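You operate a simulated robot arm through the tools that you are given. There is no shell and no other tool.

Carry out the task below with a simulated robot arm. There is one attempt and no reset: what you move stays moved.

Task
Coat the middle of the mould plate, then shut and clamp the mould.
Fine: between the halves, with the brush, from the tin; put the brush back. Set down upright: short brush. A coat counts when it lies all over at full strength: go over it till it gets no stronger.

It is judged by the outcome, as a careful person would: the job done as asked, and still so three seconds after it is handed in. It fails if anything else is knocked over, pushed out of place, dropped, spilled or broken.

Robot
A 7-joint arm with a two-finger parallel gripper, fixed in place. Base frame: the origin is at the foot of the arm, x ahead of it, y to its left, z up; the work surface is at about z = 0. Lengths are in mm, angles in rad, forces in N, time in s.
With the tool pointing down near the work surface it reaches from about 240 to 620 mm from the base axis. Its first joint turns from -1.152 to 1.152 rad. Payload 2.6 kg.
Tool frame: the origin (TCP) lies between the finger pads and is the grasp point; the fingertips stand 30 mm ahead of it; z points along the fingers, y is the line along which they close. Largest opening 94 mm; finger width 28, thickness 10; the body of the gripper, 50 by 96 mm, starts 55 mm behind the TCP.
Orientation is that of the tool frame in the base frame, as a unit quaternion [w, x, y, z]. With the fingers straight down and closing along the base's y, the tool's x points along the base's -x, its y along +y and its z along -z.

Tools
- The arm moves only by the tool step_arm. Its argument "moves" is a list of rows, each an object (a shift or turn left out is 0, a gripper value left out holds the last) with "dp": the shift along the tool's x, y, z in mm, a list of three; "angular": the turn, a rotation vector about the tool's x, y, z in rad, a list of three; "gripper": the opening, from 0 (shut) to 1 (fully open). In form: [{"dp": [dx, dy, dz], "angular": [ax, ay, az], "gripper": gripper}, ...]. A call has 1 to 20 rows; each row shifts and turns the commanded pose from where the row before left it, along the tool's axes as they then stand. Rows are played at 5 a second. More than 50 mm and 0.15 rad between two rows, or a gripper value outside its range, and nothing of the call is played. Where a pose cannot be reached the arm comes as near as it can. A force on the tool above 60 N (or 10 N above the force at the start of the call, whichever is more), or a blocked arm, ends the call early, and 0.2 s more pass. Each finger travels about 72 mm/s and halts on what it meets, pressing with about 31 N; the grip force reading is that of the motor and also rises with nothing between the fingers. The clock runs only during rows and for 0.2 s after the last one: add rows that do not move to give the fingers time. It gives the time, the measured TCP pose, the force on the tool (base axes), the opening and the grip force at its end, in the units of the frame above (readings bear some noise), with the torque about the TCP (base axes, N m) and any sound that the robot's microphone picked up.
- Cameras (640 x 400 px; columns grow to the right, rows downward): "scene" is fixed at [46.2, 438.8, 572.7]; the picture's right is [-0.67, -0.74, 0.00], its down [-0.36, 0.33, -0.88] and it looks along [0.65, -0.59, -0.48] (base axes); focal length 353 px, centre (320, 200). "wrist" rides on the gripper at [76, 14, -103] in the tool frame; the picture's right is [-0.18, 0.98, 0.00], its down [-0.75, -0.14, -0.64] and it looks along [-0.63, -0.12, 0.77] (tool axes); focal length 243 px, centre (320, 200). There is no depth. A picture from a camera that has moved, and an enlarged one, comes with that camera's place and axes in the base frame and with its lens.
- camera(camera): a new picture of that camera. The clock stands still meanwhile.
- enlarge(camera, box): a new picture of the part [left, top, right, bottom] of that camera's present view, enlarged. The clock stands still meanwhile.
- job_done(): hands the job in; it is judged then, once.

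Places have to be worked out from the pictures, the camera data and where the tool is seen. Open the gripper and draw the arm clear of the work before you hand the job in, unless the task says otherwise.

The tools are called after "Request:" by a JSON object that holds its "api" and its "payload". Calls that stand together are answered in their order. step_arm: Moves the arm, as the interface text tells. Its arguments: {"type":"object","properties":{"moves":{"type":"array"}},"required":["moves"]} The other tools are called the same way: camera (camera) takes a picture; enlarge (camera, box) takes an enlarged picture of a part of a camera's view; job_done () hands the job in.

At the start:

```text
time_s: 0.0
ee_pos: [360.4, 14.1, 410.8]
tcp_rot: [0.0, 0.0, 1.0, 0.0]
force: [0.4, 0.2, -0.1]
moment: [0.01, -0.02, 0.0]
opening: 93.9
gripper_force: 0.1
```

scene: 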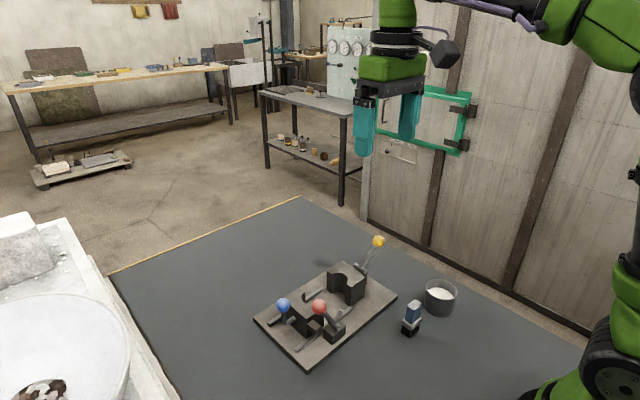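
wrist: 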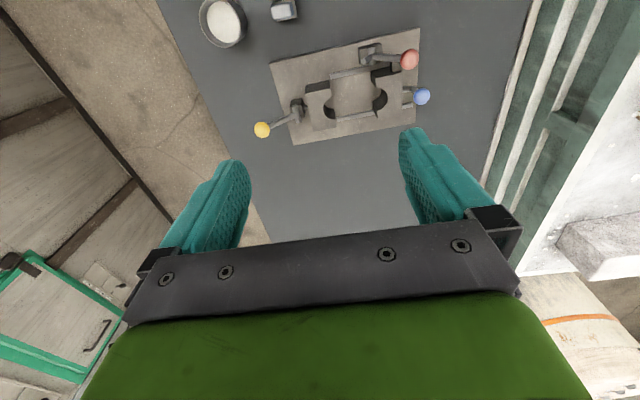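

I start by looking closely at the fixture, tin and brush in both cameras.

Request:
{"api": "enlarge", "payload": {"camera": "scene", "box": [240, 220, 480, 370]}}

Request:
{"api": "enlarge", "payload": {"camera": "wrist", "box": [190, 0, 450, 162]}}

```text
2.67 times, centred on (360, 295) of scene
camera zoom: at [46.2, 438.8, 572.7], right [-0.67, -0.74, 0.0], down [-0.36, 0.33, -0.88], along [0.65, -0.59, -0.48], focal length 942 px, centre (213, -53)
```

zoom: 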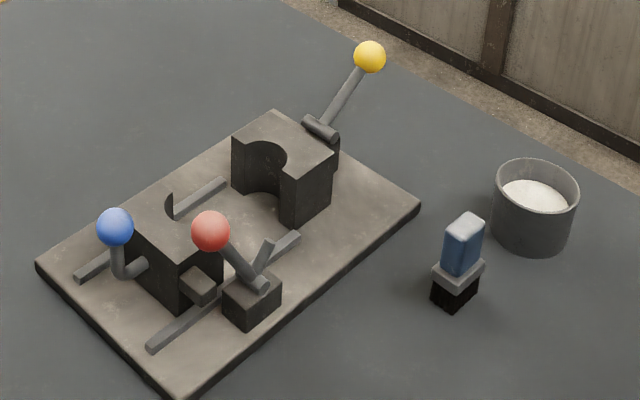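

```text
2.46 times, centred on (320, 81) of wrist
camera zoom: at [284.2, 29.7, 513.2], right [0.18, 0.98, 0.0], down [0.75, -0.14, 0.64], along [0.63, -0.12, -0.77], focal length 597 px, centre (320, 493)
```

zoom: 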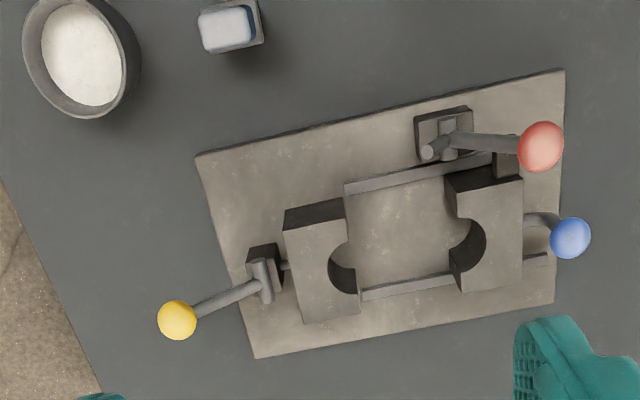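

The mould halves sit on a plate at about x 355–522, y -77–190. The brush is near (290,-26) and the tin near (286,-119). I'll lower the arm a bit over free air to look at the levers more closely.

Request:
{"api": "step_arm", "payload": {"moves": [{"dp": [-12, 5, 20]}, {"dp": [-12, 5, 20]}, {"dp": [-12, 5, 20]}, {"dp": [-12, 5, 20]}, {"dp": [-12, 5, 20]}, {"dp": [0, 0, 0]}]}}

Request:
{"api": "camera", "payload": {"camera": "wrist"}}

Request:
{"api": "enlarge", "payload": {"camera": "wrist", "box": [180, 0, 460, 175]}}

Request:
{"api": "camera", "payload": {"camera": "scene"}}

```text
time_s: 1.4
ee_pos: [421.3, 40.9, 311.7]
tcp_rot: [0.001, 0.0, 1.0, 0.001]
force: [1.5, -0.7, -0.6]
moment: [0.03, 0.0, -0.03]
opening: 93.9
gripper_force: 0.0
```

```text
taken
camera wrist: at [344.6, 55.2, 412.9], right [0.18, 0.98, 0.0], down [0.75, -0.14, 0.64], along [0.63, -0.12, -0.77], focal length 243 px, centre (320, 200)
```

wrist: 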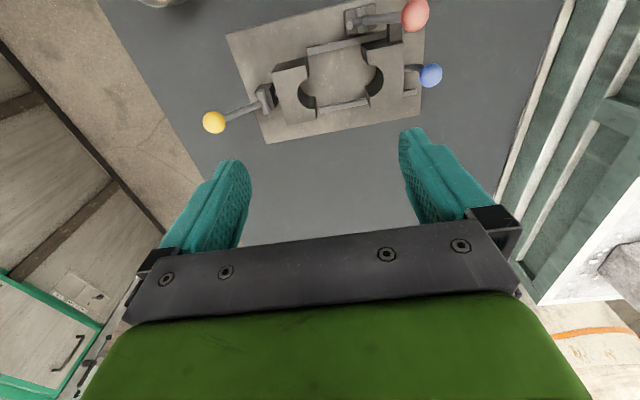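

```text
2.29 times, centred on (320, 88) of wrist
camera zoom: at [344.6, 55.2, 412.9], right [0.18, 0.98, 0.0], down [0.75, -0.14, 0.64], along [0.63, -0.12, -0.77], focal length 555 px, centre (320, 457)
```

zoom: 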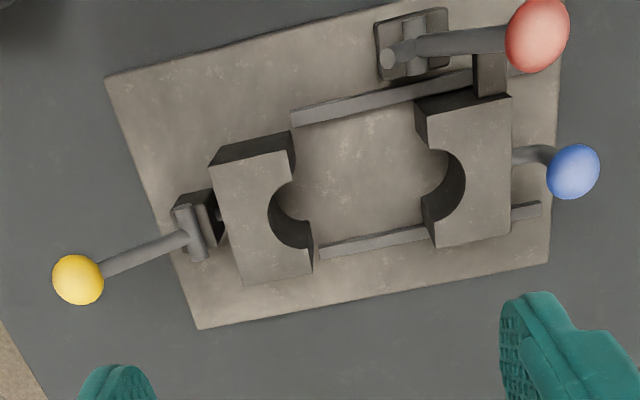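

```text
taken
```

scene: 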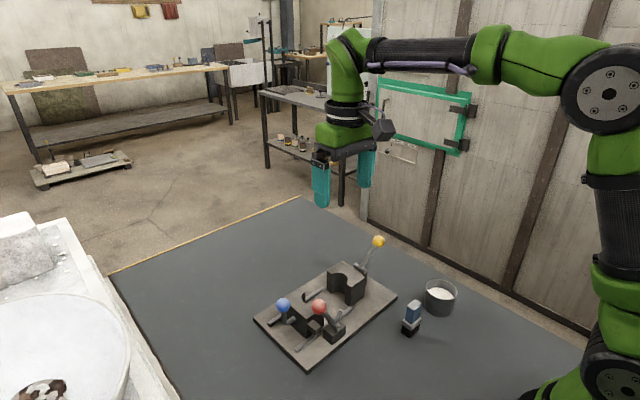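

Half B (blue handle) appears to slide on two rails, and the red and yellow levers are on pivots. I'll zoom in hard on each lever from the scene camera.

Request:
{"api": "enlarge", "payload": {"camera": "scene", "box": [250, 285, 350, 348]}}

Request:
{"api": "enlarge", "payload": {"camera": "scene", "box": [310, 228, 410, 291]}}

Request:
{"api": "enlarge", "payload": {"camera": "scene", "box": [390, 270, 470, 345]}}

Request:
{"api": "enlarge", "payload": {"camera": "wrist", "box": [320, 0, 450, 110]}}

Request:
{"api": "enlarge", "payload": {"camera": "wrist", "box": [190, 50, 320, 150]}}

```text
6.35 times, centred on (300, 316) of scene
camera zoom: at [46.2, 438.8, 572.7], right [-0.67, -0.74, 0.0], down [-0.36, 0.33, -0.88], along [0.65, -0.59, -0.48], focal length 2243 px, centre (447, -540)
```

zoom: 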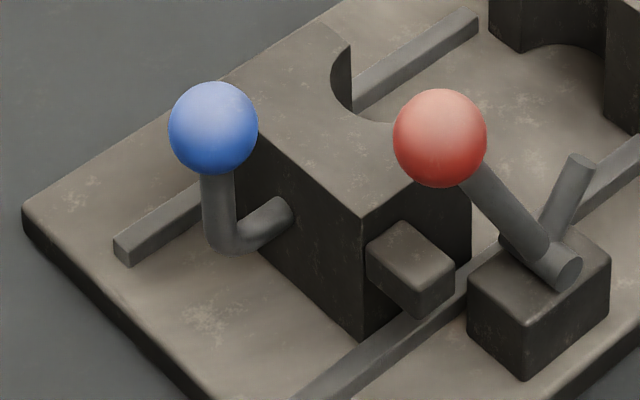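

```text
6.35 times, centred on (360, 260) of scene
camera zoom: at [46.2, 438.8, 572.7], right [-0.67, -0.74, 0.0], down [-0.36, 0.33, -0.88], along [0.65, -0.59, -0.48], focal length 2243 px, centre (66, -178)
```

zoom: 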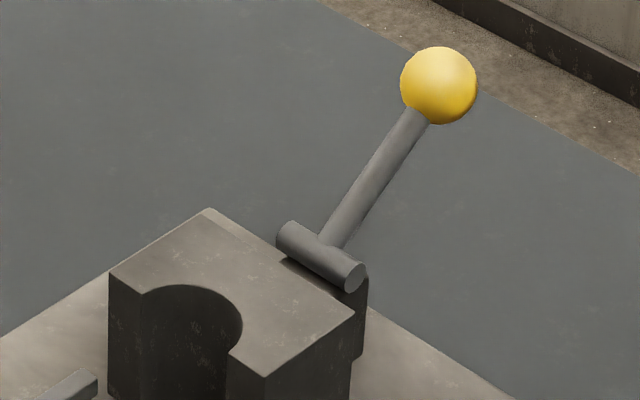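

```text
5.33 times, centred on (430, 308) of scene
camera zoom: at [46.2, 438.8, 572.7], right [-0.67, -0.74, 0.0], down [-0.36, 0.33, -0.88], along [0.65, -0.59, -0.48], focal length 1884 px, centre (-267, -373)
```

zoom: 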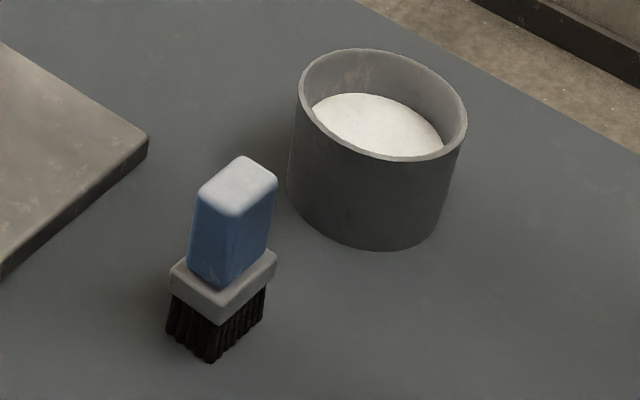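

```text
3.64 times, centred on (385, 55) of wrist
camera zoom: at [344.6, 55.2, 412.9], right [0.18, 0.98, 0.0], down [0.75, -0.14, 0.64], along [0.63, -0.12, -0.77], focal length 882 px, centre (84, 727)
```

zoom: 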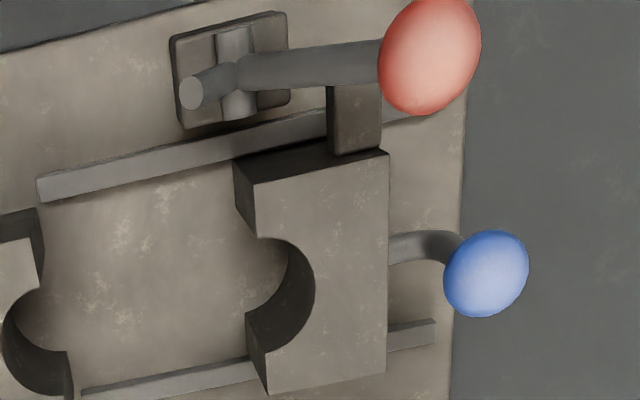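

```text
4.00 times, centred on (255, 100) of wrist
camera zoom: at [344.6, 55.2, 412.9], right [0.18, 0.98, 0.0], down [0.75, -0.14, 0.64], along [0.63, -0.12, -0.77], focal length 970 px, centre (580, 600)
```

zoom: 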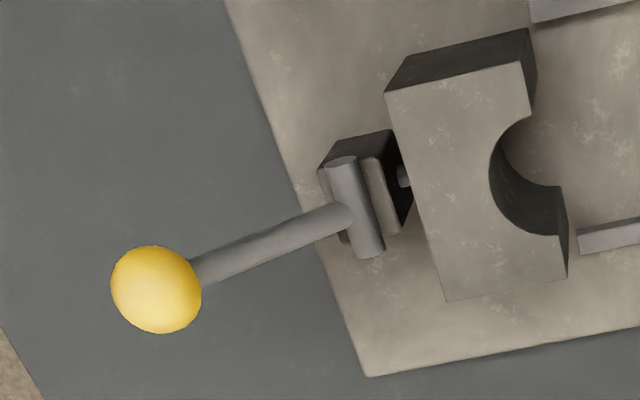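

The red lever looks like a toggle: a long handle, plus a short arm beside a lug on the sliding half. I'll take a tilted closer view from the base side to understand it before touching anything.

Request:
{"api": "step_arm", "payload": {"moves": [{"dp": [13.6, 7, 20]}, {"dp": [13.6, 7, 20]}, {"dp": [13.6, 7, 20]}, {"dp": [13.6, 7, 20]}, {"dp": [13.6, 7, 20]}, {"angular": [0, -0.11, 0]}, {"angular": [0, -0.11, 0]}, {"angular": [0, -0.11, 0]}, {"angular": [0, -0.11, 0]}, {"dp": [0, 0, 0]}]}}

Request:
{"api": "camera", "payload": {"camera": "wrist"}}

Request:
{"api": "enlarge", "payload": {"camera": "wrist", "box": [200, 0, 440, 150]}}

```text
time_s: 3.6
ee_pos: [352.8, 73.6, 210.9]
tcp_rot: [0.219, 0.0, 0.976, 0.001]
force: [0.7, 0.3, 0.5]
moment: [-0.04, -0.02, 0.05]
opening: 94.0
gripper_force: 0.0
```

```text
taken
camera wrist: at [239.8, 89.6, 271.1], right [0.17, 0.98, 0.08], down [0.41, -0.14, 0.9], along [0.9, -0.12, -0.42], focal length 243 px, centre (320, 200)
```

wrist: 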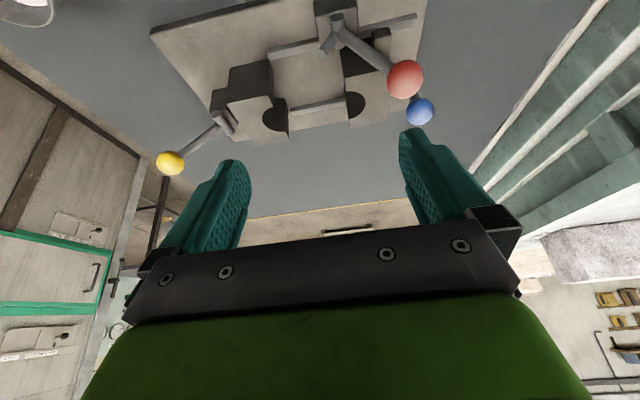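

```text
2.67 times, centred on (320, 75) of wrist
camera zoom: at [239.8, 89.6, 271.1], right [0.17, 0.98, 0.08], down [0.41, -0.14, 0.9], along [0.9, -0.12, -0.42], focal length 647 px, centre (320, 533)
```

zoom: 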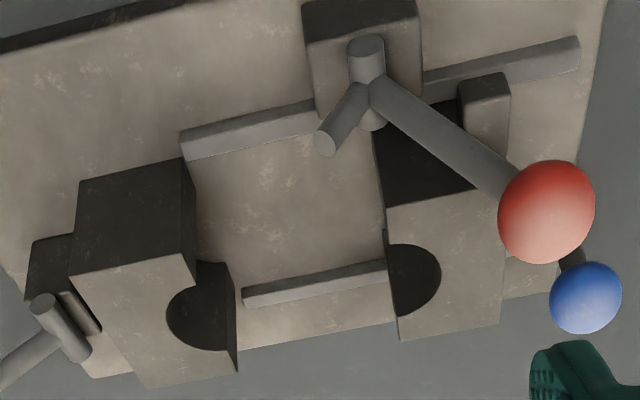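

I'll zoom further on the red lever and lug from this angle.

Request:
{"api": "enlarge", "payload": {"camera": "wrist", "box": [300, 0, 440, 88]}}

Request:
{"api": "enlarge", "payload": {"camera": "wrist", "box": [140, 60, 300, 185]}}

```text
4.55 times, centred on (370, 44) of wrist
camera zoom: at [239.8, 89.6, 271.1], right [0.17, 0.98, 0.08], down [0.41, -0.14, 0.9], along [0.9, -0.12, -0.42], focal length 1103 px, centre (93, 909)
```

zoom: 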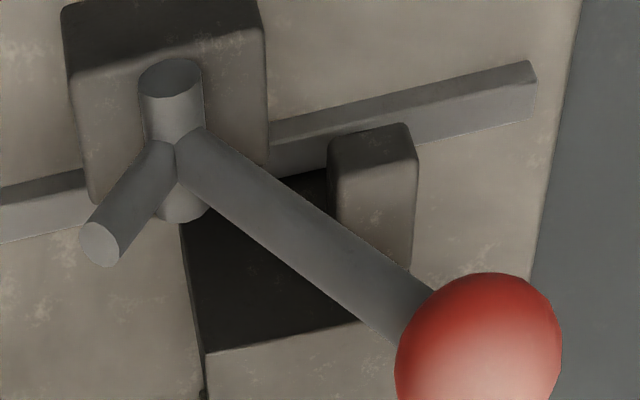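

```text
3.20 times, centred on (220, 122) of wrist
camera zoom: at [239.8, 89.6, 271.1], right [0.17, 0.98, 0.08], down [0.41, -0.14, 0.9], along [0.9, -0.12, -0.42], focal length 776 px, centre (640, 448)
```

zoom: 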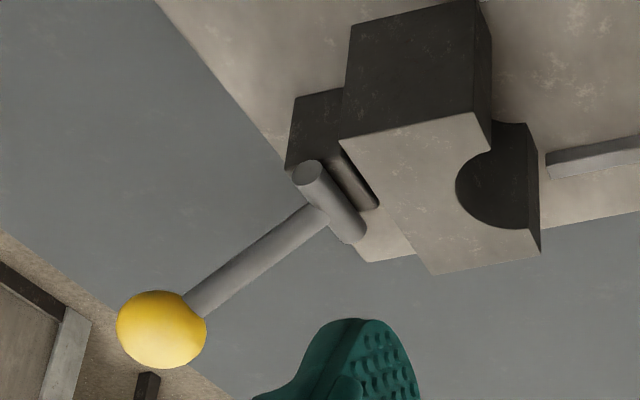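

The geometry is getting clearer: red pivot at about (375,102,43), lug on the sliding half at about (383,140,50), and roughly a 73 mm gap between the halves. Next I look closely at the brush and the tin from above.

Request:
{"api": "step_arm", "payload": {"moves": [{"angular": [0, 0.11, 0]}, {"angular": [0, 0.11, 0]}, {"angular": [0, 0.11, 0]}, {"angular": [0, 0.11, 0]}, {"dp": [5, -28.5, -12]}, {"dp": [5, -28.5, -12]}, {"dp": [5, -28.5, -12]}, {"dp": [5, -28.5, -12]}, {"dp": [0, 0, 0]}]}}

Request:
{"api": "camera", "payload": {"camera": "wrist"}}

Request:
{"api": "enlarge", "payload": {"camera": "wrist", "box": [280, 0, 400, 75]}}

Request:
{"api": "enlarge", "payload": {"camera": "wrist", "box": [180, 0, 300, 75]}}

```text
time_s: 5.6
ee_pos: [333.6, -40.7, 260.7]
tcp_rot: [0.001, 0.0, 1.0, 0.0]
force: [-0.1, 0.0, 0.1]
moment: [0.0, 0.01, 0.03]
opening: 94.2
gripper_force: 0.1
```

```text
taken
camera wrist: at [256.6, -25.4, 362.3], right [0.18, 0.98, 0.0], down [0.75, -0.14, 0.64], along [0.63, -0.12, -0.77], focal length 243 px, centre (320, 200)
```

wrist: 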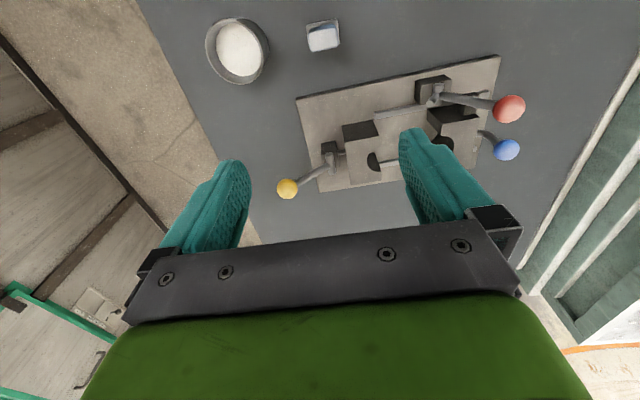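

```text
5.33 times, centred on (340, 38) of wrist
camera zoom: at [256.6, -25.4, 362.3], right [0.18, 0.98, 0.0], down [0.75, -0.14, 0.64], along [0.63, -0.12, -0.77], focal length 1294 px, centre (213, 1067)
```

zoom: 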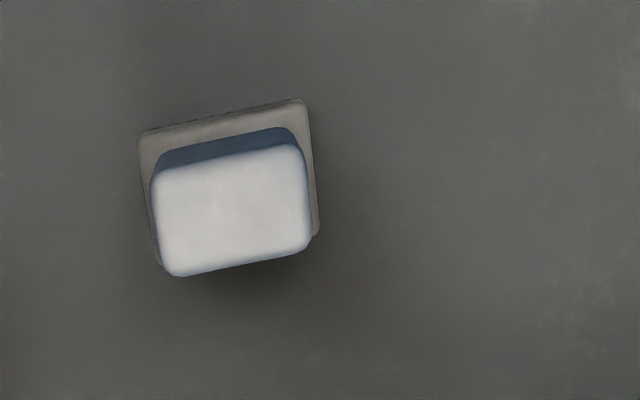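

```text
5.33 times, centred on (240, 38) of wrist
camera zoom: at [256.6, -25.4, 362.3], right [0.18, 0.98, 0.0], down [0.75, -0.14, 0.64], along [0.63, -0.12, -0.77], focal length 1294 px, centre (747, 1067)
```

zoom: 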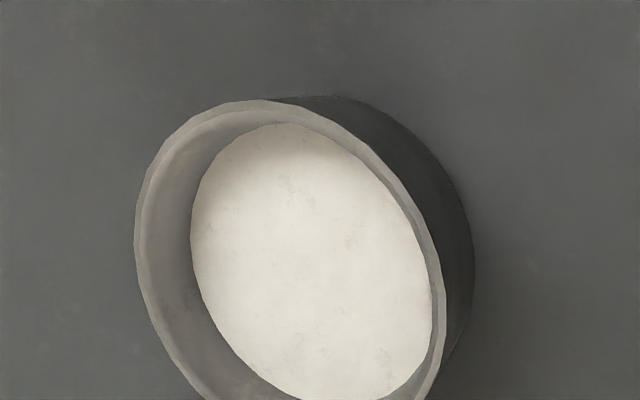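

The brush stands at about (288.7,-27.5), nearly axis-aligned. Its handle is 16 mm along x and 27 mm along y, with the top near z 75. I'll turn the gripper a quarter turn so it closes along x, which keeps the fingers slim in the gap between the halves.

Request:
{"api": "step_arm", "payload": {"moves": [{"angular": [0, 0, 0.1428]}, {"angular": [0, 0, 0.1428]}, {"angular": [0, 0, 0.1428]}, {"angular": [0, 0, 0.1428]}, {"angular": [0, 0, 0.1428]}, {"angular": [0, 0, 0.1428]}, {"angular": [0, 0, 0.1428]}, {"angular": [0, 0, 0.1428]}, {"angular": [0, 0, 0.1428]}, {"angular": [0, 0, 0.1428]}, {"angular": [0, 0, 0.1428]}, {"dp": [0, 0, 0]}]}}

Request:
{"api": "camera", "payload": {"camera": "wrist"}}

Request:
{"api": "enlarge", "payload": {"camera": "wrist", "box": [240, 0, 480, 150]}}

```text
time_s: 8.2
ee_pos: [334.1, -39.7, 258.4]
tcp_rot: [0.0, 0.708, 0.706, 0.0]
force: [0.7, -0.3, -0.8]
moment: [0.03, -0.03, 0.01]
opening: 94.1
gripper_force: 0.0
```

```text
taken
camera wrist: at [346.9, 37.5, 361.2], right [0.98, -0.19, 0.0], down [-0.14, -0.75, 0.64], along [-0.12, -0.63, -0.77], focal length 243 px, centre (320, 200)
```

wrist: 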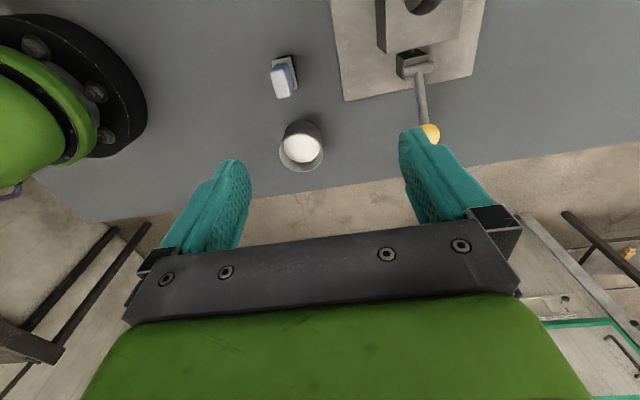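

```text
2.67 times, centred on (360, 75) of wrist
camera zoom: at [346.9, 37.5, 361.2], right [0.98, -0.19, 0.0], down [-0.14, -0.75, 0.64], along [-0.12, -0.63, -0.77], focal length 647 px, centre (213, 533)
```

zoom: 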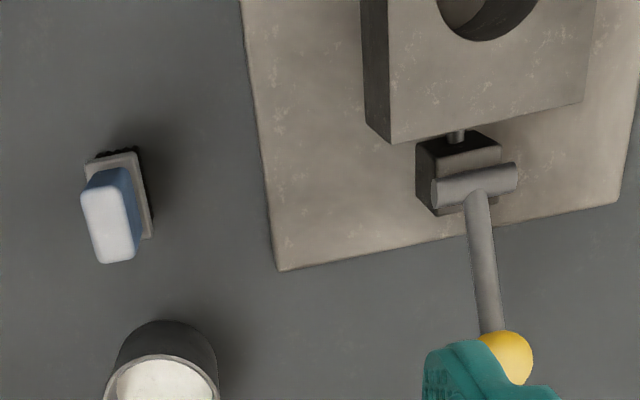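

The quarter turn worked, and both views agree on the brush handle being at about (290,-27.7). I'll go above it with a narrower opening.

Request:
{"api": "step_arm", "payload": {"moves": [{"dp": [4, -14.8, 20], "gripper": 0.6}, {"dp": [4, -14.8, 20]}, {"dp": [4, -14.8, 20]}, {"dp": [0, 0, 20]}, {"dp": [0, 0, 20]}, {"dp": [0, 0, 20]}, {"dp": [0, 0, 0]}, {"dp": [0, 0, 0]}]}}

Request:
{"api": "camera", "payload": {"camera": "wrist"}}

Request:
{"api": "enlarge", "payload": {"camera": "scene", "box": [360, 230, 500, 350]}}

```text
time_s: 10.0
ee_pos: [288.9, -27.9, 137.7]
tcp_rot: [0.0, 0.706, 0.708, 0.0]
force: [0.6, -0.6, -0.4]
moment: [0.01, 0.0, 0.0]
opening: 56.5
gripper_force: 0.1
```

```text
taken
camera wrist: at [302.3, 49.7, 241.4], right [0.98, -0.18, 0.0], down [-0.14, -0.75, 0.64], along [-0.12, -0.63, -0.77], focal length 243 px, centre (320, 200)
```

wrist: 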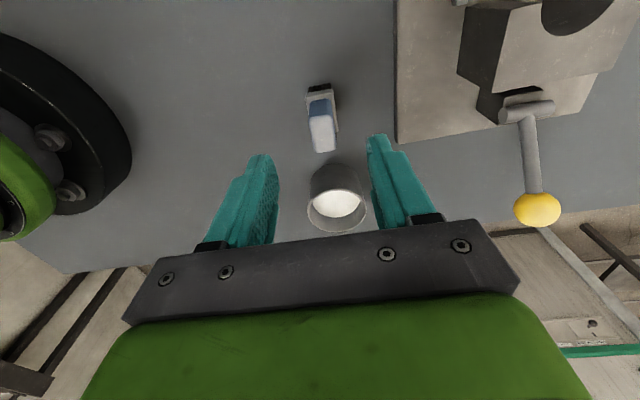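

```text
3.33 times, centred on (430, 290) of scene
camera zoom: at [46.2, 438.8, 572.7], right [-0.67, -0.74, 0.0], down [-0.36, 0.33, -0.88], along [0.65, -0.59, -0.48], focal length 1178 px, centre (-47, -100)
```

zoom: 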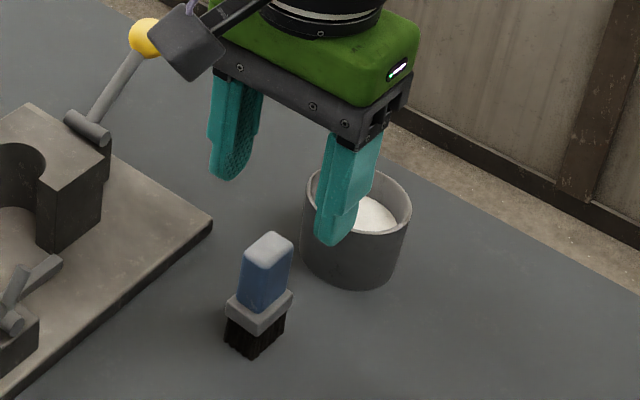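

The handle appears almost centred under the fingers; I zoom to check the residual offset.

Request:
{"api": "enlarge", "payload": {"camera": "wrist", "box": [270, 75, 390, 165]}}

```text
4.44 times, centred on (330, 120) of wrist
camera zoom: at [302.3, 49.7, 241.4], right [0.98, -0.18, 0.0], down [-0.14, -0.75, 0.64], along [-0.12, -0.63, -0.77], focal length 1078 px, centre (276, 556)
```

zoom: 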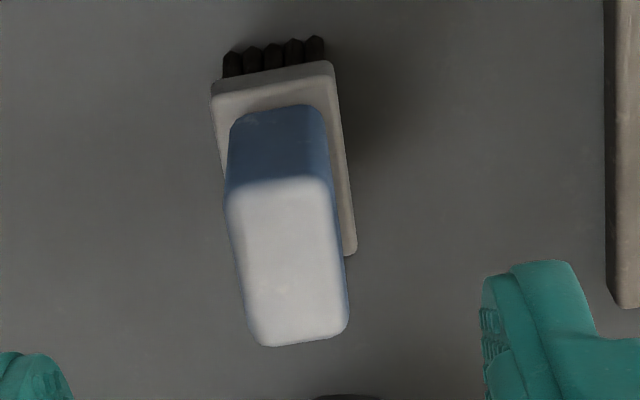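

The handle sits about 2 mm toward +x from the tool centre. I shift by that and descend so the fingertips stop just above the ferrule, then check before closing.

Request:
{"api": "step_arm", "payload": {"moves": [{"dp": [0, 2, 12]}, {"dp": [0, 0, 12]}, {"dp": [0, 0, 12]}, {"dp": [0, 0, 12]}, {"dp": [0, 0, 12]}, {"dp": [0, 0, 0]}]}}

Request:
{"api": "camera", "payload": {"camera": "wrist"}}

Request:
{"api": "enlarge", "payload": {"camera": "scene", "box": [370, 260, 470, 350]}}

```text
time_s: 11.4
ee_pos: [291.0, -28.3, 80.5]
tcp_rot: [0.0, 0.707, 0.708, 0.0]
force: [0.0, 0.5, -0.7]
moment: [-0.01, 0.01, 0.03]
opening: 56.6
gripper_force: 0.0
```

```text
taken
camera wrist: at [304.5, 49.5, 181.1], right [0.98, -0.18, 0.0], down [-0.14, -0.75, 0.64], along [-0.12, -0.63, -0.77], focal length 243 px, centre (320, 200)
```

wrist: 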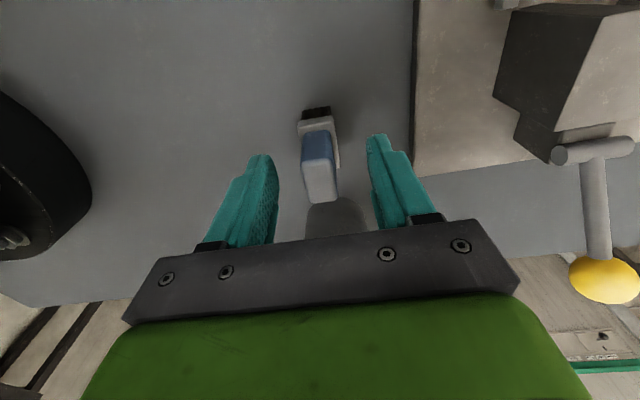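

```text
4.44 times, centred on (420, 305) of scene
camera zoom: at [46.2, 438.8, 572.7], right [-0.67, -0.74, 0.0], down [-0.36, 0.33, -0.88], along [0.65, -0.59, -0.48], focal length 1570 px, centre (-124, -267)
```

zoom: 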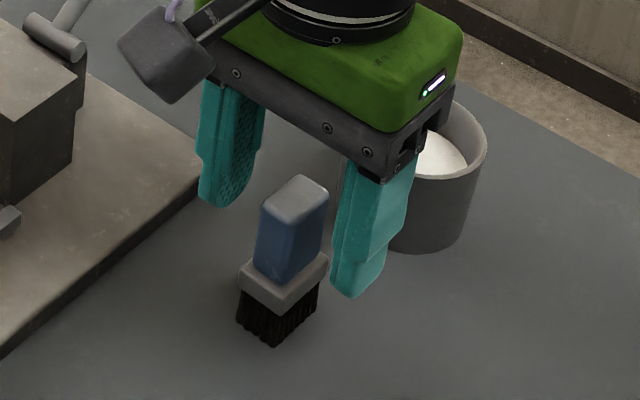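

I zoom in to gauge the fingertip height relative to the ferrule.

Request:
{"api": "enlarge", "payload": {"camera": "wrist", "box": [260, 90, 400, 215]}}

```text
3.20 times, centred on (330, 152) of wrist
camera zoom: at [304.5, 49.5, 181.1], right [0.98, -0.18, 0.0], down [-0.14, -0.75, 0.64], along [-0.12, -0.63, -0.77], focal length 776 px, centre (288, 352)
```

zoom: 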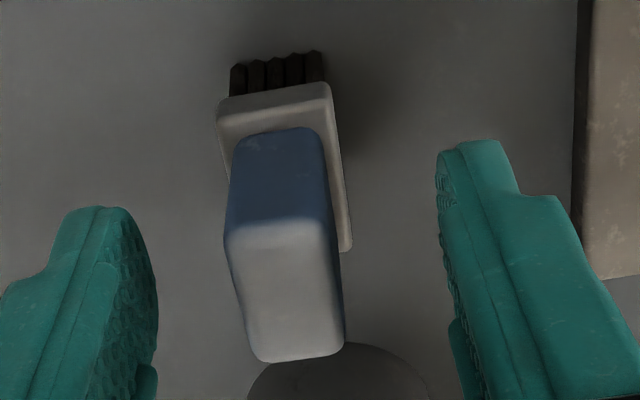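

The handle top is about 5 mm below the TCP and the ferrule about 40 mm below it. I lower 7 mm more and close on the handle.

Request:
{"api": "step_arm", "payload": {"moves": [{"dp": [0, 0, 7]}, {"dp": [0, 0, 0]}, {"dp": [0, 0, 0], "gripper": 0.3}, {"dp": [0, 0, 0]}, {"dp": [0, 0, 0], "gripper": 0.0}, {"dp": [0, 0, 0]}, {"dp": [0, 0, 0]}, {"dp": [0, 0, 0]}, {"dp": [0, 0, 0]}]}}

Request:
{"api": "camera", "payload": {"camera": "wrist"}}

Request:
{"api": "enlarge", "payload": {"camera": "scene", "box": [370, 260, 470, 350]}}

```text
time_s: 13.4
ee_pos: [291.3, -28.6, 72.1]
tcp_rot: [0.0, 0.707, 0.708, 0.0]
force: [-0.1, -0.7, -0.4]
moment: [0.0, 0.01, -0.01]
opening: 21.8
gripper_force: 30.6
```

```text
taken
camera wrist: at [304.9, 49.3, 174.1], right [0.98, -0.18, 0.0], down [-0.14, -0.75, 0.64], along [-0.12, -0.63, -0.77], focal length 243 px, centre (320, 200)
```

wrist: 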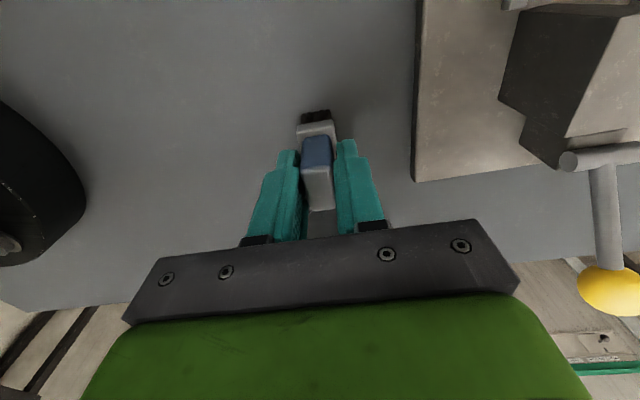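

```text
4.44 times, centred on (420, 305) of scene
camera zoom: at [46.2, 438.8, 572.7], right [-0.67, -0.74, 0.0], down [-0.36, 0.33, -0.88], along [0.65, -0.59, -0.48], focal length 1570 px, centre (-124, -267)
```

zoom: 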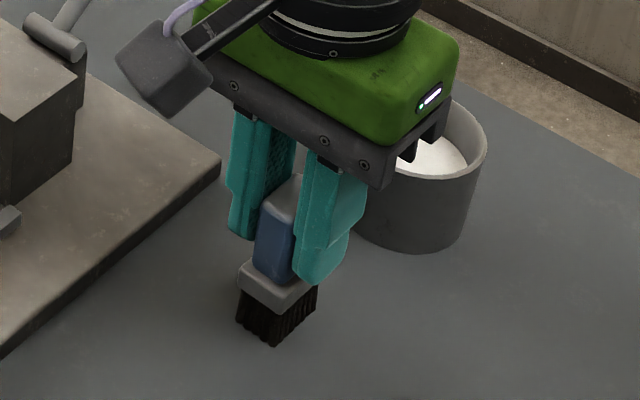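

The brush is held (opening 21.8 mm, 30 N). I lift it straight up 85 mm and then measure the tin.

Request:
{"api": "step_arm", "payload": {"moves": [{"dp": [0, 0, -10]}, {"dp": [0, 0, -15]}, {"dp": [0, 0, -20]}, {"dp": [0, 0, -20]}, {"dp": [0, 0, -20]}, {"dp": [0, 0, 0]}]}}

Request:
{"api": "camera", "payload": {"camera": "wrist"}}

Request:
{"api": "enlarge", "payload": {"camera": "wrist", "box": [260, 90, 420, 240]}}

Request:
{"api": "enlarge", "payload": {"camera": "scene", "box": [370, 230, 480, 340]}}

```text
time_s: 14.8
ee_pos: [290.7, -29.0, 156.9]
tcp_rot: [0.0, 0.706, 0.708, 0.0]
force: [0.0, 0.8, -1.5]
moment: [0.01, -0.03, 0.02]
opening: 21.8
gripper_force: 31.2
```

```text
taken
camera wrist: at [304.3, 48.7, 259.8], right [0.98, -0.18, 0.0], down [-0.14, -0.75, 0.64], along [-0.12, -0.63, -0.77], focal length 243 px, centre (320, 200)
```

wrist: 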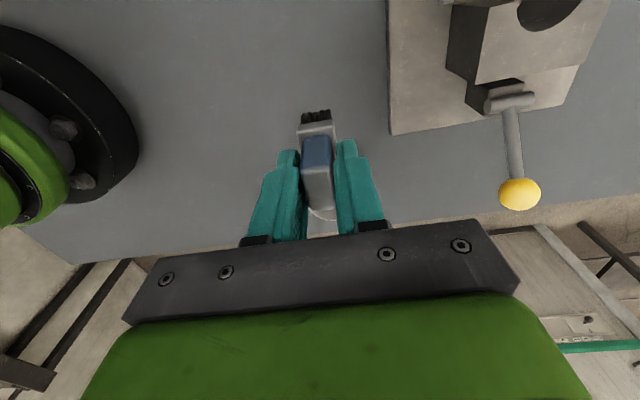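

```text
2.67 times, centred on (340, 165) of wrist
camera zoom: at [304.3, 48.7, 259.8], right [0.98, -0.18, 0.0], down [-0.14, -0.75, 0.64], along [-0.12, -0.63, -0.77], focal length 647 px, centre (267, 293)
```

zoom: 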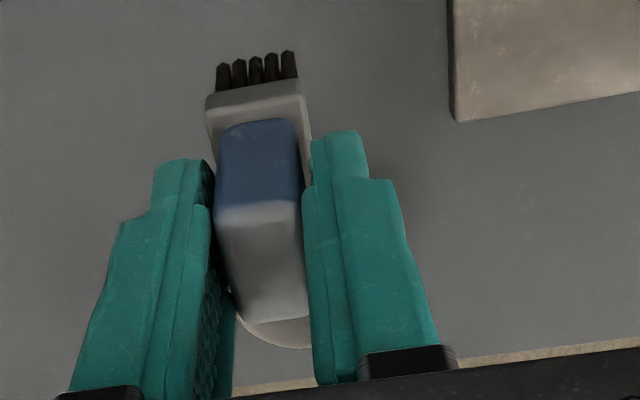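

```text
3.64 times, centred on (425, 285) of scene
camera zoom: at [46.2, 438.8, 572.7], right [-0.67, -0.74, 0.0], down [-0.36, 0.33, -0.88], along [0.65, -0.59, -0.48], focal length 1285 px, centre (-62, -109)
```

zoom: 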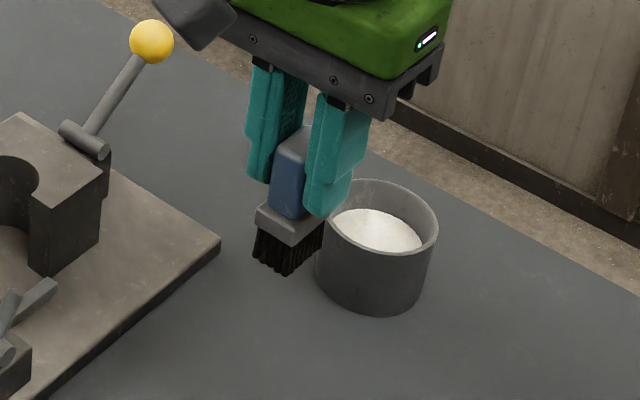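

The brush is lifted cleanly. To locate the tin exactly I pass over it and look back with the wrist camera more directly above the tin.

Request:
{"api": "step_arm", "payload": {"moves": [{"dp": [0, 0, -10]}, {"dp": [-27, -3, 0]}, {"dp": [-27, -3, 0]}, {"dp": [-27, -3, 0]}, {"dp": [-27, -3, 0]}, {"dp": [-27, -3, 0]}, {"dp": [0, 0, 0]}]}}

Request:
{"api": "camera", "payload": {"camera": "wrist"}}

Request:
{"api": "enlarge", "payload": {"camera": "wrist", "box": [250, 0, 390, 110]}}

Request:
{"api": "camera", "payload": {"camera": "scene"}}

```text
time_s: 16.4
ee_pos: [275.1, -164.4, 166.2]
tcp_rot: [0.001, 0.707, 0.707, 0.001]
force: [0.3, 0.3, 0.0]
moment: [-0.03, -0.01, 0.01]
opening: 21.5
gripper_force: 31.3
```

```text
taken
camera wrist: at [289.4, -86.6, 269.3], right [0.98, -0.18, 0.0], down [-0.14, -0.75, 0.64], along [-0.12, -0.63, -0.77], focal length 243 px, centre (320, 200)
```

wrist: 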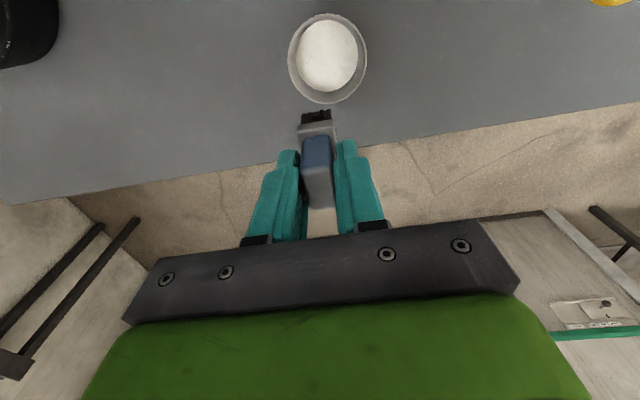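

```text
3.64 times, centred on (320, 55) of wrist
camera zoom: at [289.4, -86.6, 269.3], right [0.98, -0.18, 0.0], down [-0.14, -0.75, 0.64], along [-0.12, -0.63, -0.77], focal length 882 px, centre (320, 727)
```

zoom: 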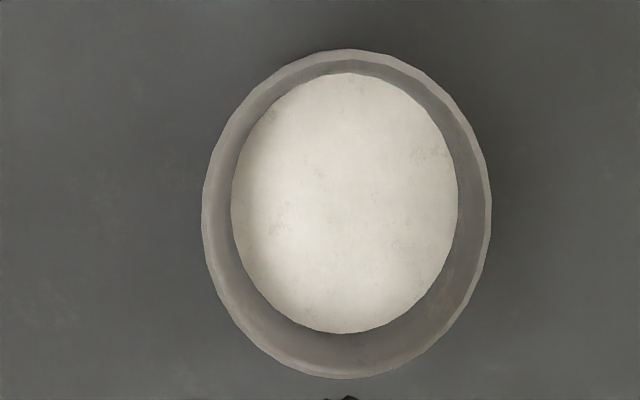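

```text
taken
```

scene: 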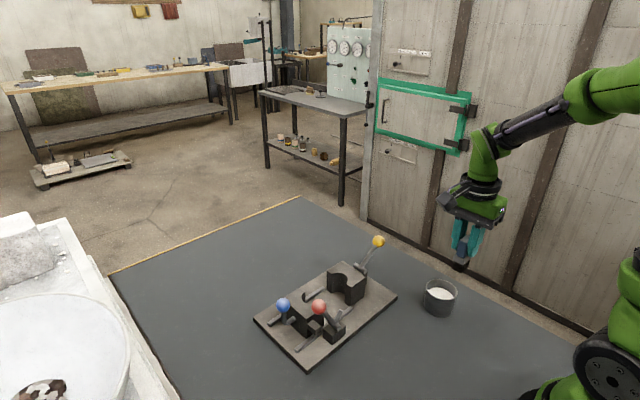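

The tin centre comes out at about (287.5,-126), rim near z 54, paint near z 33. I'll move the brush over it and check alignment from the scene camera before lowering.

Request:
{"api": "step_arm", "payload": {"moves": [{"dp": [18.3, 6, 0]}, {"dp": [18.3, 6, 0]}, {"dp": [0, 0, 10]}, {"dp": [0, 0, 10]}, {"dp": [0, 0, 5]}, {"dp": [0, 0, 0]}]}}

Request:
{"api": "enlarge", "payload": {"camera": "scene", "box": [390, 220, 500, 330]}}

Request:
{"api": "enlarge", "payload": {"camera": "wrist", "box": [260, 90, 380, 240]}}

```text
time_s: 17.8
ee_pos: [287.3, -126.5, 142.8]
tcp_rot: [0.001, 0.708, 0.707, 0.001]
force: [0.1, -0.2, -1.3]
moment: [-0.01, 0.02, -0.03]
opening: 21.8
gripper_force: 31.3
```

```text
3.64 times, centred on (445, 275) of scene
camera zoom: at [46.2, 438.8, 572.7], right [-0.67, -0.74, 0.0], down [-0.36, 0.33, -0.88], along [0.65, -0.59, -0.48], focal length 1285 px, centre (-134, -73)
```

zoom: 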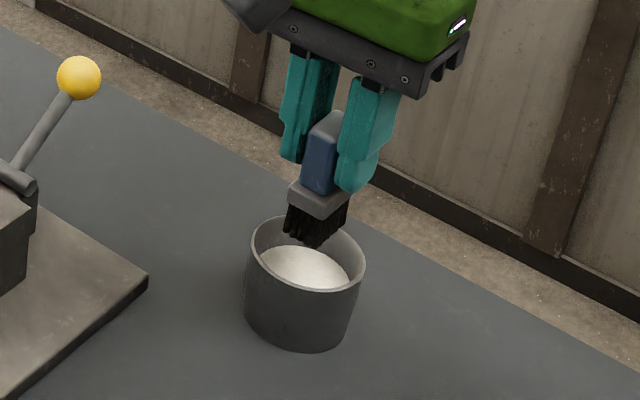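

```text
2.67 times, centred on (320, 165) of wrist
camera zoom: at [301.1, -48.8, 244.2], right [0.98, -0.18, 0.0], down [-0.14, -0.75, 0.64], along [-0.12, -0.63, -0.77], focal length 647 px, centre (320, 293)
```

zoom: 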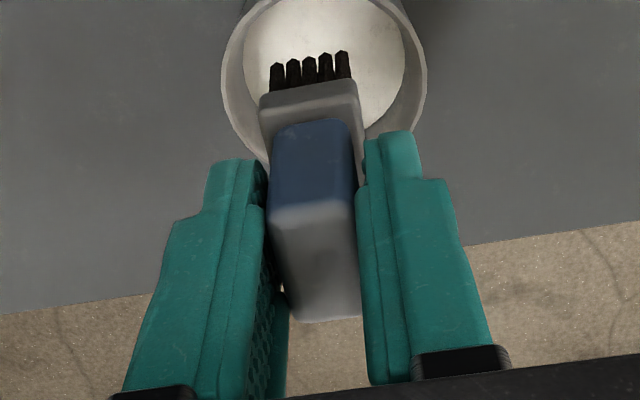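

The brush is centred over the tin in the wrist view. I lower it 48 mm slowly, so the bristles go about 10 mm into the paint, watching the force.

Request:
{"api": "step_arm", "payload": {"moves": [{"dp": [0, 0, 8]}, {"dp": [0, 0, 8]}, {"dp": [0, 0, 8]}, {"dp": [0, 0, 8]}, {"dp": [0, 0, 8]}, {"dp": [0, 0, 0]}]}}

Request:
{"api": "enlarge", "payload": {"camera": "scene", "box": [390, 220, 500, 330]}}

Request:
{"api": "enlarge", "payload": {"camera": "wrist", "box": [260, 70, 380, 220]}}

```text
time_s: 19.2
ee_pos: [287.5, -127.8, 101.3]
tcp_rot: [-0.001, 0.707, 0.707, 0.0]
force: [0.3, 0.0, -0.9]
moment: [0.02, -0.01, 0.01]
opening: 21.6
gripper_force: 31.3
```

```text
3.64 times, centred on (445, 275) of scene
camera zoom: at [46.2, 438.8, 572.7], right [-0.67, -0.74, 0.0], down [-0.36, 0.33, -0.88], along [0.65, -0.59, -0.48], focal length 1285 px, centre (-134, -73)
```

zoom: 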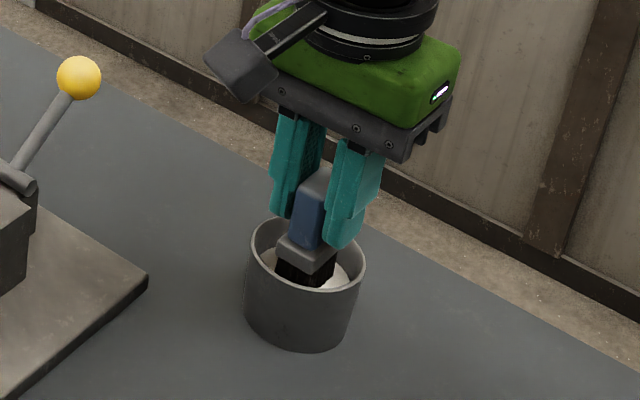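

```text
2.67 times, centred on (320, 145) of wrist
camera zoom: at [301.0, -48.8, 204.4], right [0.98, -0.18, 0.0], down [-0.14, -0.75, 0.64], along [-0.12, -0.63, -0.77], focal length 647 px, centre (320, 347)
```

zoom: 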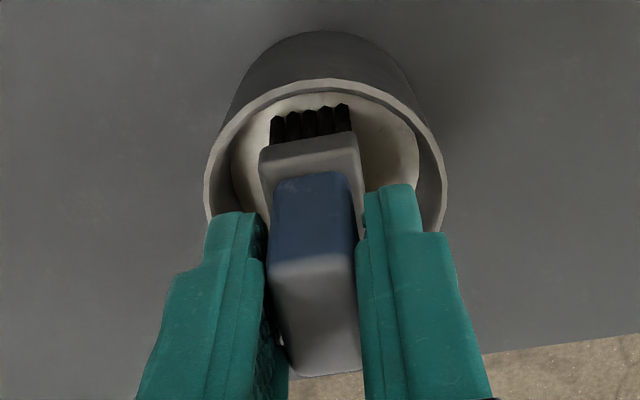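

The bristles are inside the rim, right at the paint surface. I lower another 9 mm into the paint.

Request:
{"api": "step_arm", "payload": {"moves": [{"dp": [0, 0, 5]}, {"dp": [0, 0, 4]}, {"dp": [0, 0, 0]}, {"dp": [0, 0, 0]}]}}

Request:
{"api": "enlarge", "payload": {"camera": "wrist", "box": [260, 70, 380, 220]}}

Request:
{"api": "enlarge", "payload": {"camera": "scene", "box": [410, 240, 480, 310]}}

```text
time_s: 20.2
ee_pos: [289.7, -127.3, 94.6]
tcp_rot: [0.004, 0.707, 0.707, 0.001]
force: [-4.5, -3.4, 42.7]
moment: [-0.19, 0.13, 0.01]
opening: 21.6
gripper_force: 30.9
```

```text
2.67 times, centred on (320, 145) of wrist
camera zoom: at [301.8, -49.6, 196.4], right [0.98, -0.18, 0.01], down [-0.14, -0.75, 0.64], along [-0.11, -0.63, -0.77], focal length 647 px, centre (320, 347)
```

zoom: 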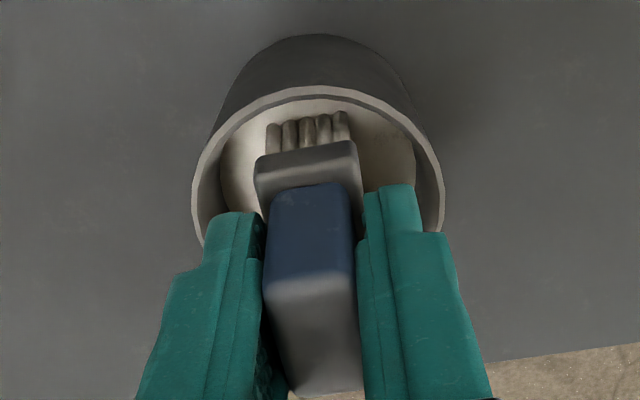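

```text
5.71 times, centred on (445, 275) of scene
camera zoom: at [46.0, 438.9, 572.7], right [-0.67, -0.74, 0.0], down [-0.36, 0.33, -0.88], along [0.65, -0.59, -0.48], focal length 2019 px, centre (-394, -229)
```

zoom: 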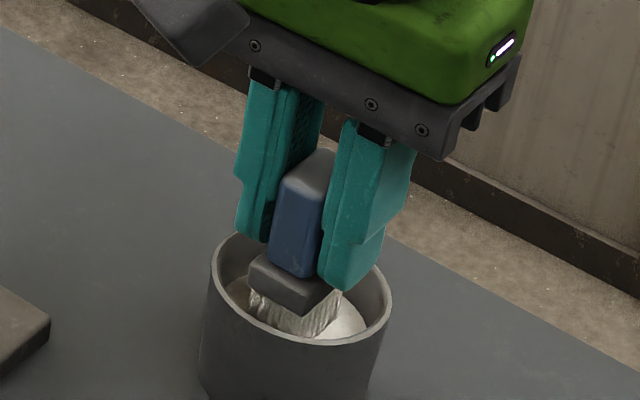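

The bristles are now loaded with paint, but 42 N shows they're bearing on something solid. I retract straight up at once.

Request:
{"api": "step_arm", "payload": {"moves": [{"dp": [0, 0, -5]}, {"dp": [0, 0, -5]}, {"dp": [0, 0, -10]}, {"dp": [0, 0, -15]}, {"dp": [0, 0, -15]}, {"dp": [0, 0, 0]}]}}

Request:
{"api": "enlarge", "payload": {"camera": "wrist", "box": [260, 70, 380, 220]}}

Request:
{"api": "enlarge", "payload": {"camera": "scene", "box": [390, 220, 500, 330]}}

```text
time_s: 21.6
ee_pos: [288.2, -126.8, 142.3]
tcp_rot: [0.001, 0.706, 0.708, 0.0]
force: [-0.2, 1.2, -0.7]
moment: [0.02, 0.01, 0.0]
opening: 21.8
gripper_force: 31.5
```

```text
2.67 times, centred on (320, 145) of wrist
camera zoom: at [301.3, -49.2, 244.7], right [0.98, -0.18, 0.0], down [-0.14, -0.75, 0.64], along [-0.12, -0.63, -0.77], focal length 647 px, centre (320, 347)
```

zoom: 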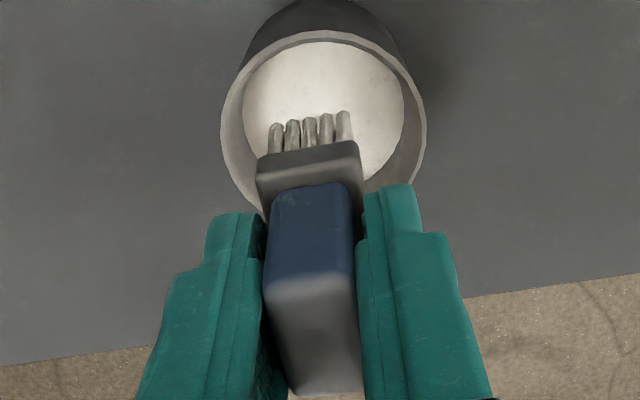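

```text
3.64 times, centred on (445, 275) of scene
camera zoom: at [46.2, 438.8, 572.7], right [-0.67, -0.74, 0.0], down [-0.36, 0.33, -0.88], along [0.65, -0.59, -0.48], focal length 1285 px, centre (-134, -73)
```

zoom: 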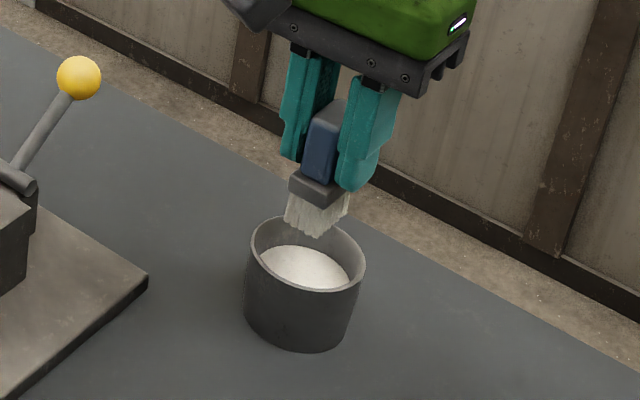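

The bristles are white, the tin hasn't moved, and the brush slid up a few mm in the grip until its ferrule met the fingertips. I raise and carry it over the gap between the halves, around (439,66).

Request:
{"api": "step_arm", "payload": {"moves": [{"dp": [0, 0, -18]}, {"dp": [0, 0, -18]}, {"dp": [21.4, 16.78, 0]}, {"dp": [21.4, 16.78, 0]}, {"dp": [21.4, 16.78, 0]}, {"dp": [21.4, 16.78, 0]}, {"dp": [21.4, 16.78, 0]}, {"dp": [21.4, 16.78, 0]}, {"dp": [21.4, 16.78, 0]}, {"dp": [21.4, 16.78, 0]}, {"dp": [21.4, 16.78, 0]}, {"dp": [0, 0, 0]}, {"dp": [0, 0, 0]}]}}

Request:
{"api": "camera", "payload": {"camera": "wrist"}}

Request:
{"api": "enlarge", "payload": {"camera": "wrist", "box": [220, 0, 460, 220]}}

Request:
{"api": "enlarge", "payload": {"camera": "scene", "box": [240, 190, 430, 360]}}

```text
time_s: 24.4
ee_pos: [438.1, 67.4, 178.3]
tcp_rot: [0.0, 0.706, 0.708, 0.001]
force: [0.3, 0.3, -0.7]
moment: [0.04, -0.01, 0.03]
opening: 21.5
gripper_force: 30.7
```

```text
taken
camera wrist: at [452.0, 144.5, 281.3], right [0.98, -0.18, 0.0], down [-0.14, -0.75, 0.64], along [-0.12, -0.63, -0.77], focal length 243 px, centre (320, 200)
```

wrist: 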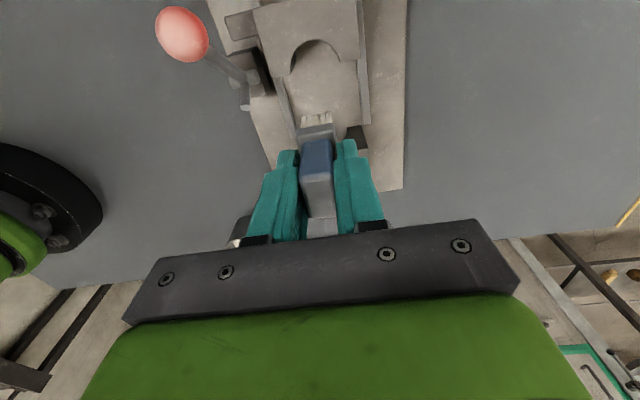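

```text
1.82 times, centred on (340, 110) of wrist
camera zoom: at [452.0, 144.5, 281.3], right [0.98, -0.18, 0.0], down [-0.14, -0.75, 0.64], along [-0.12, -0.63, -0.77], focal length 441 px, centre (284, 364)
```

zoom: 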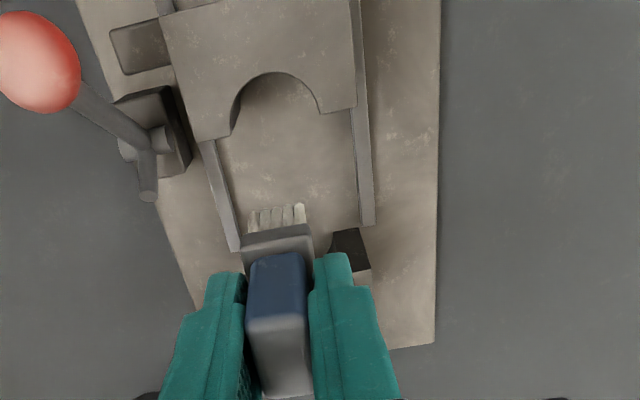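

```text
2.35 times, centred on (335, 275) of scene
camera zoom: at [46.2, 438.9, 572.7], right [-0.67, -0.74, 0.0], down [-0.36, 0.33, -0.88], along [0.65, -0.59, -0.48], focal length 831 px, centre (285, 24)
```

zoom: 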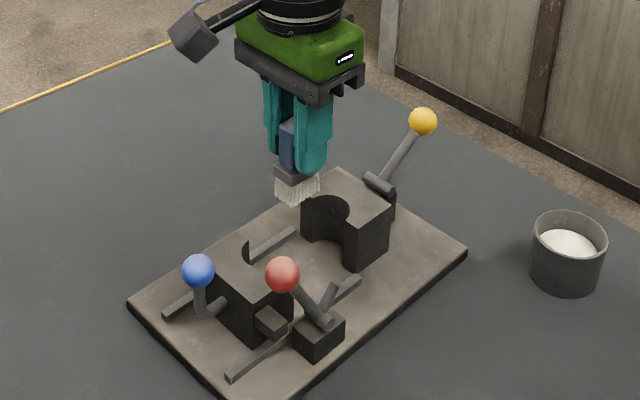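

The brush is over the middle of the gap (rails at x≈404 and 479, half faces at y≈29 and 102). I lower part way and check the clearances.

Request:
{"api": "step_arm", "payload": {"moves": [{"dp": [-1, 3, 15]}, {"dp": [0, 0, 15]}, {"dp": [0, 0, 15]}, {"dp": [0, 0, 15]}, {"dp": [0, 0, 8]}, {"dp": [0, 0, 0]}]}}

Request:
{"api": "camera", "payload": {"camera": "wrist"}}

Request:
{"api": "enlarge", "payload": {"camera": "wrist", "box": [220, 40, 440, 220]}}

Request:
{"api": "enlarge", "payload": {"camera": "scene", "box": [260, 210, 400, 330]}}

```text
time_s: 25.8
ee_pos: [441.8, 66.0, 111.4]
tcp_rot: [0.0, 0.706, 0.708, -0.001]
force: [-0.9, -0.3, -0.3]
moment: [0.0, 0.01, 0.02]
opening: 21.5
gripper_force: 31.1
```

```text
taken
camera wrist: at [455.7, 143.0, 212.9], right [0.98, -0.18, 0.0], down [-0.14, -0.75, 0.64], along [-0.12, -0.63, -0.77], focal length 243 px, centre (320, 200)
```

wrist: 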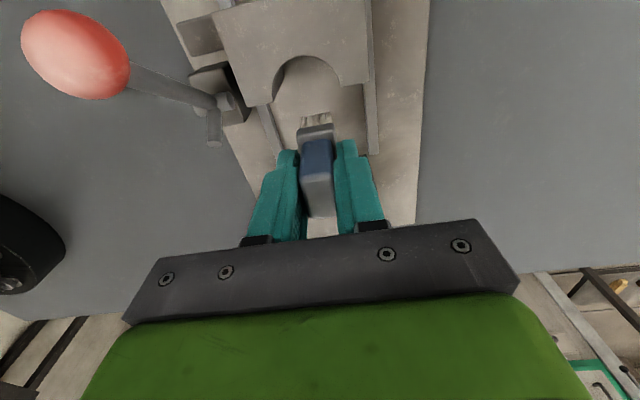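

```text
2.22 times, centred on (330, 130) of wrist
camera zoom: at [455.7, 143.0, 212.9], right [0.98, -0.18, 0.0], down [-0.14, -0.75, 0.64], along [-0.12, -0.63, -0.77], focal length 539 px, centre (298, 356)
```

zoom: 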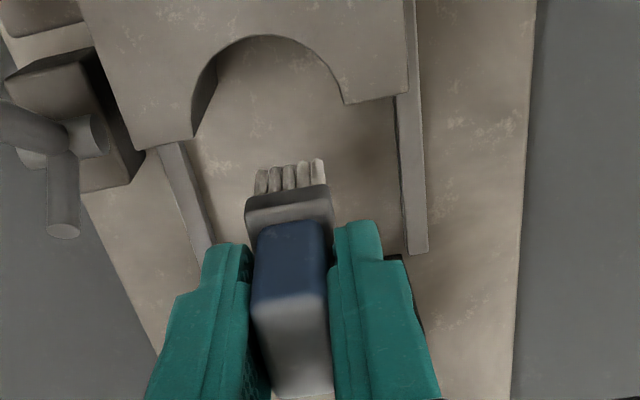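

```text
3.33 times, centred on (330, 270) of scene
camera zoom: at [46.2, 438.8, 572.7], right [-0.67, -0.74, 0.0], down [-0.36, 0.33, -0.88], along [0.65, -0.59, -0.48], focal length 1178 px, centre (287, -33)
```

zoom: 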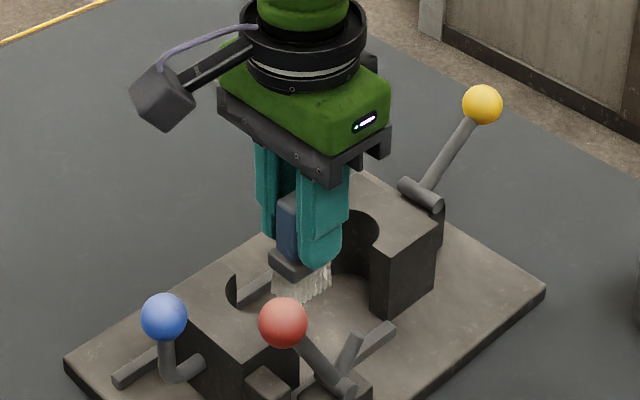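

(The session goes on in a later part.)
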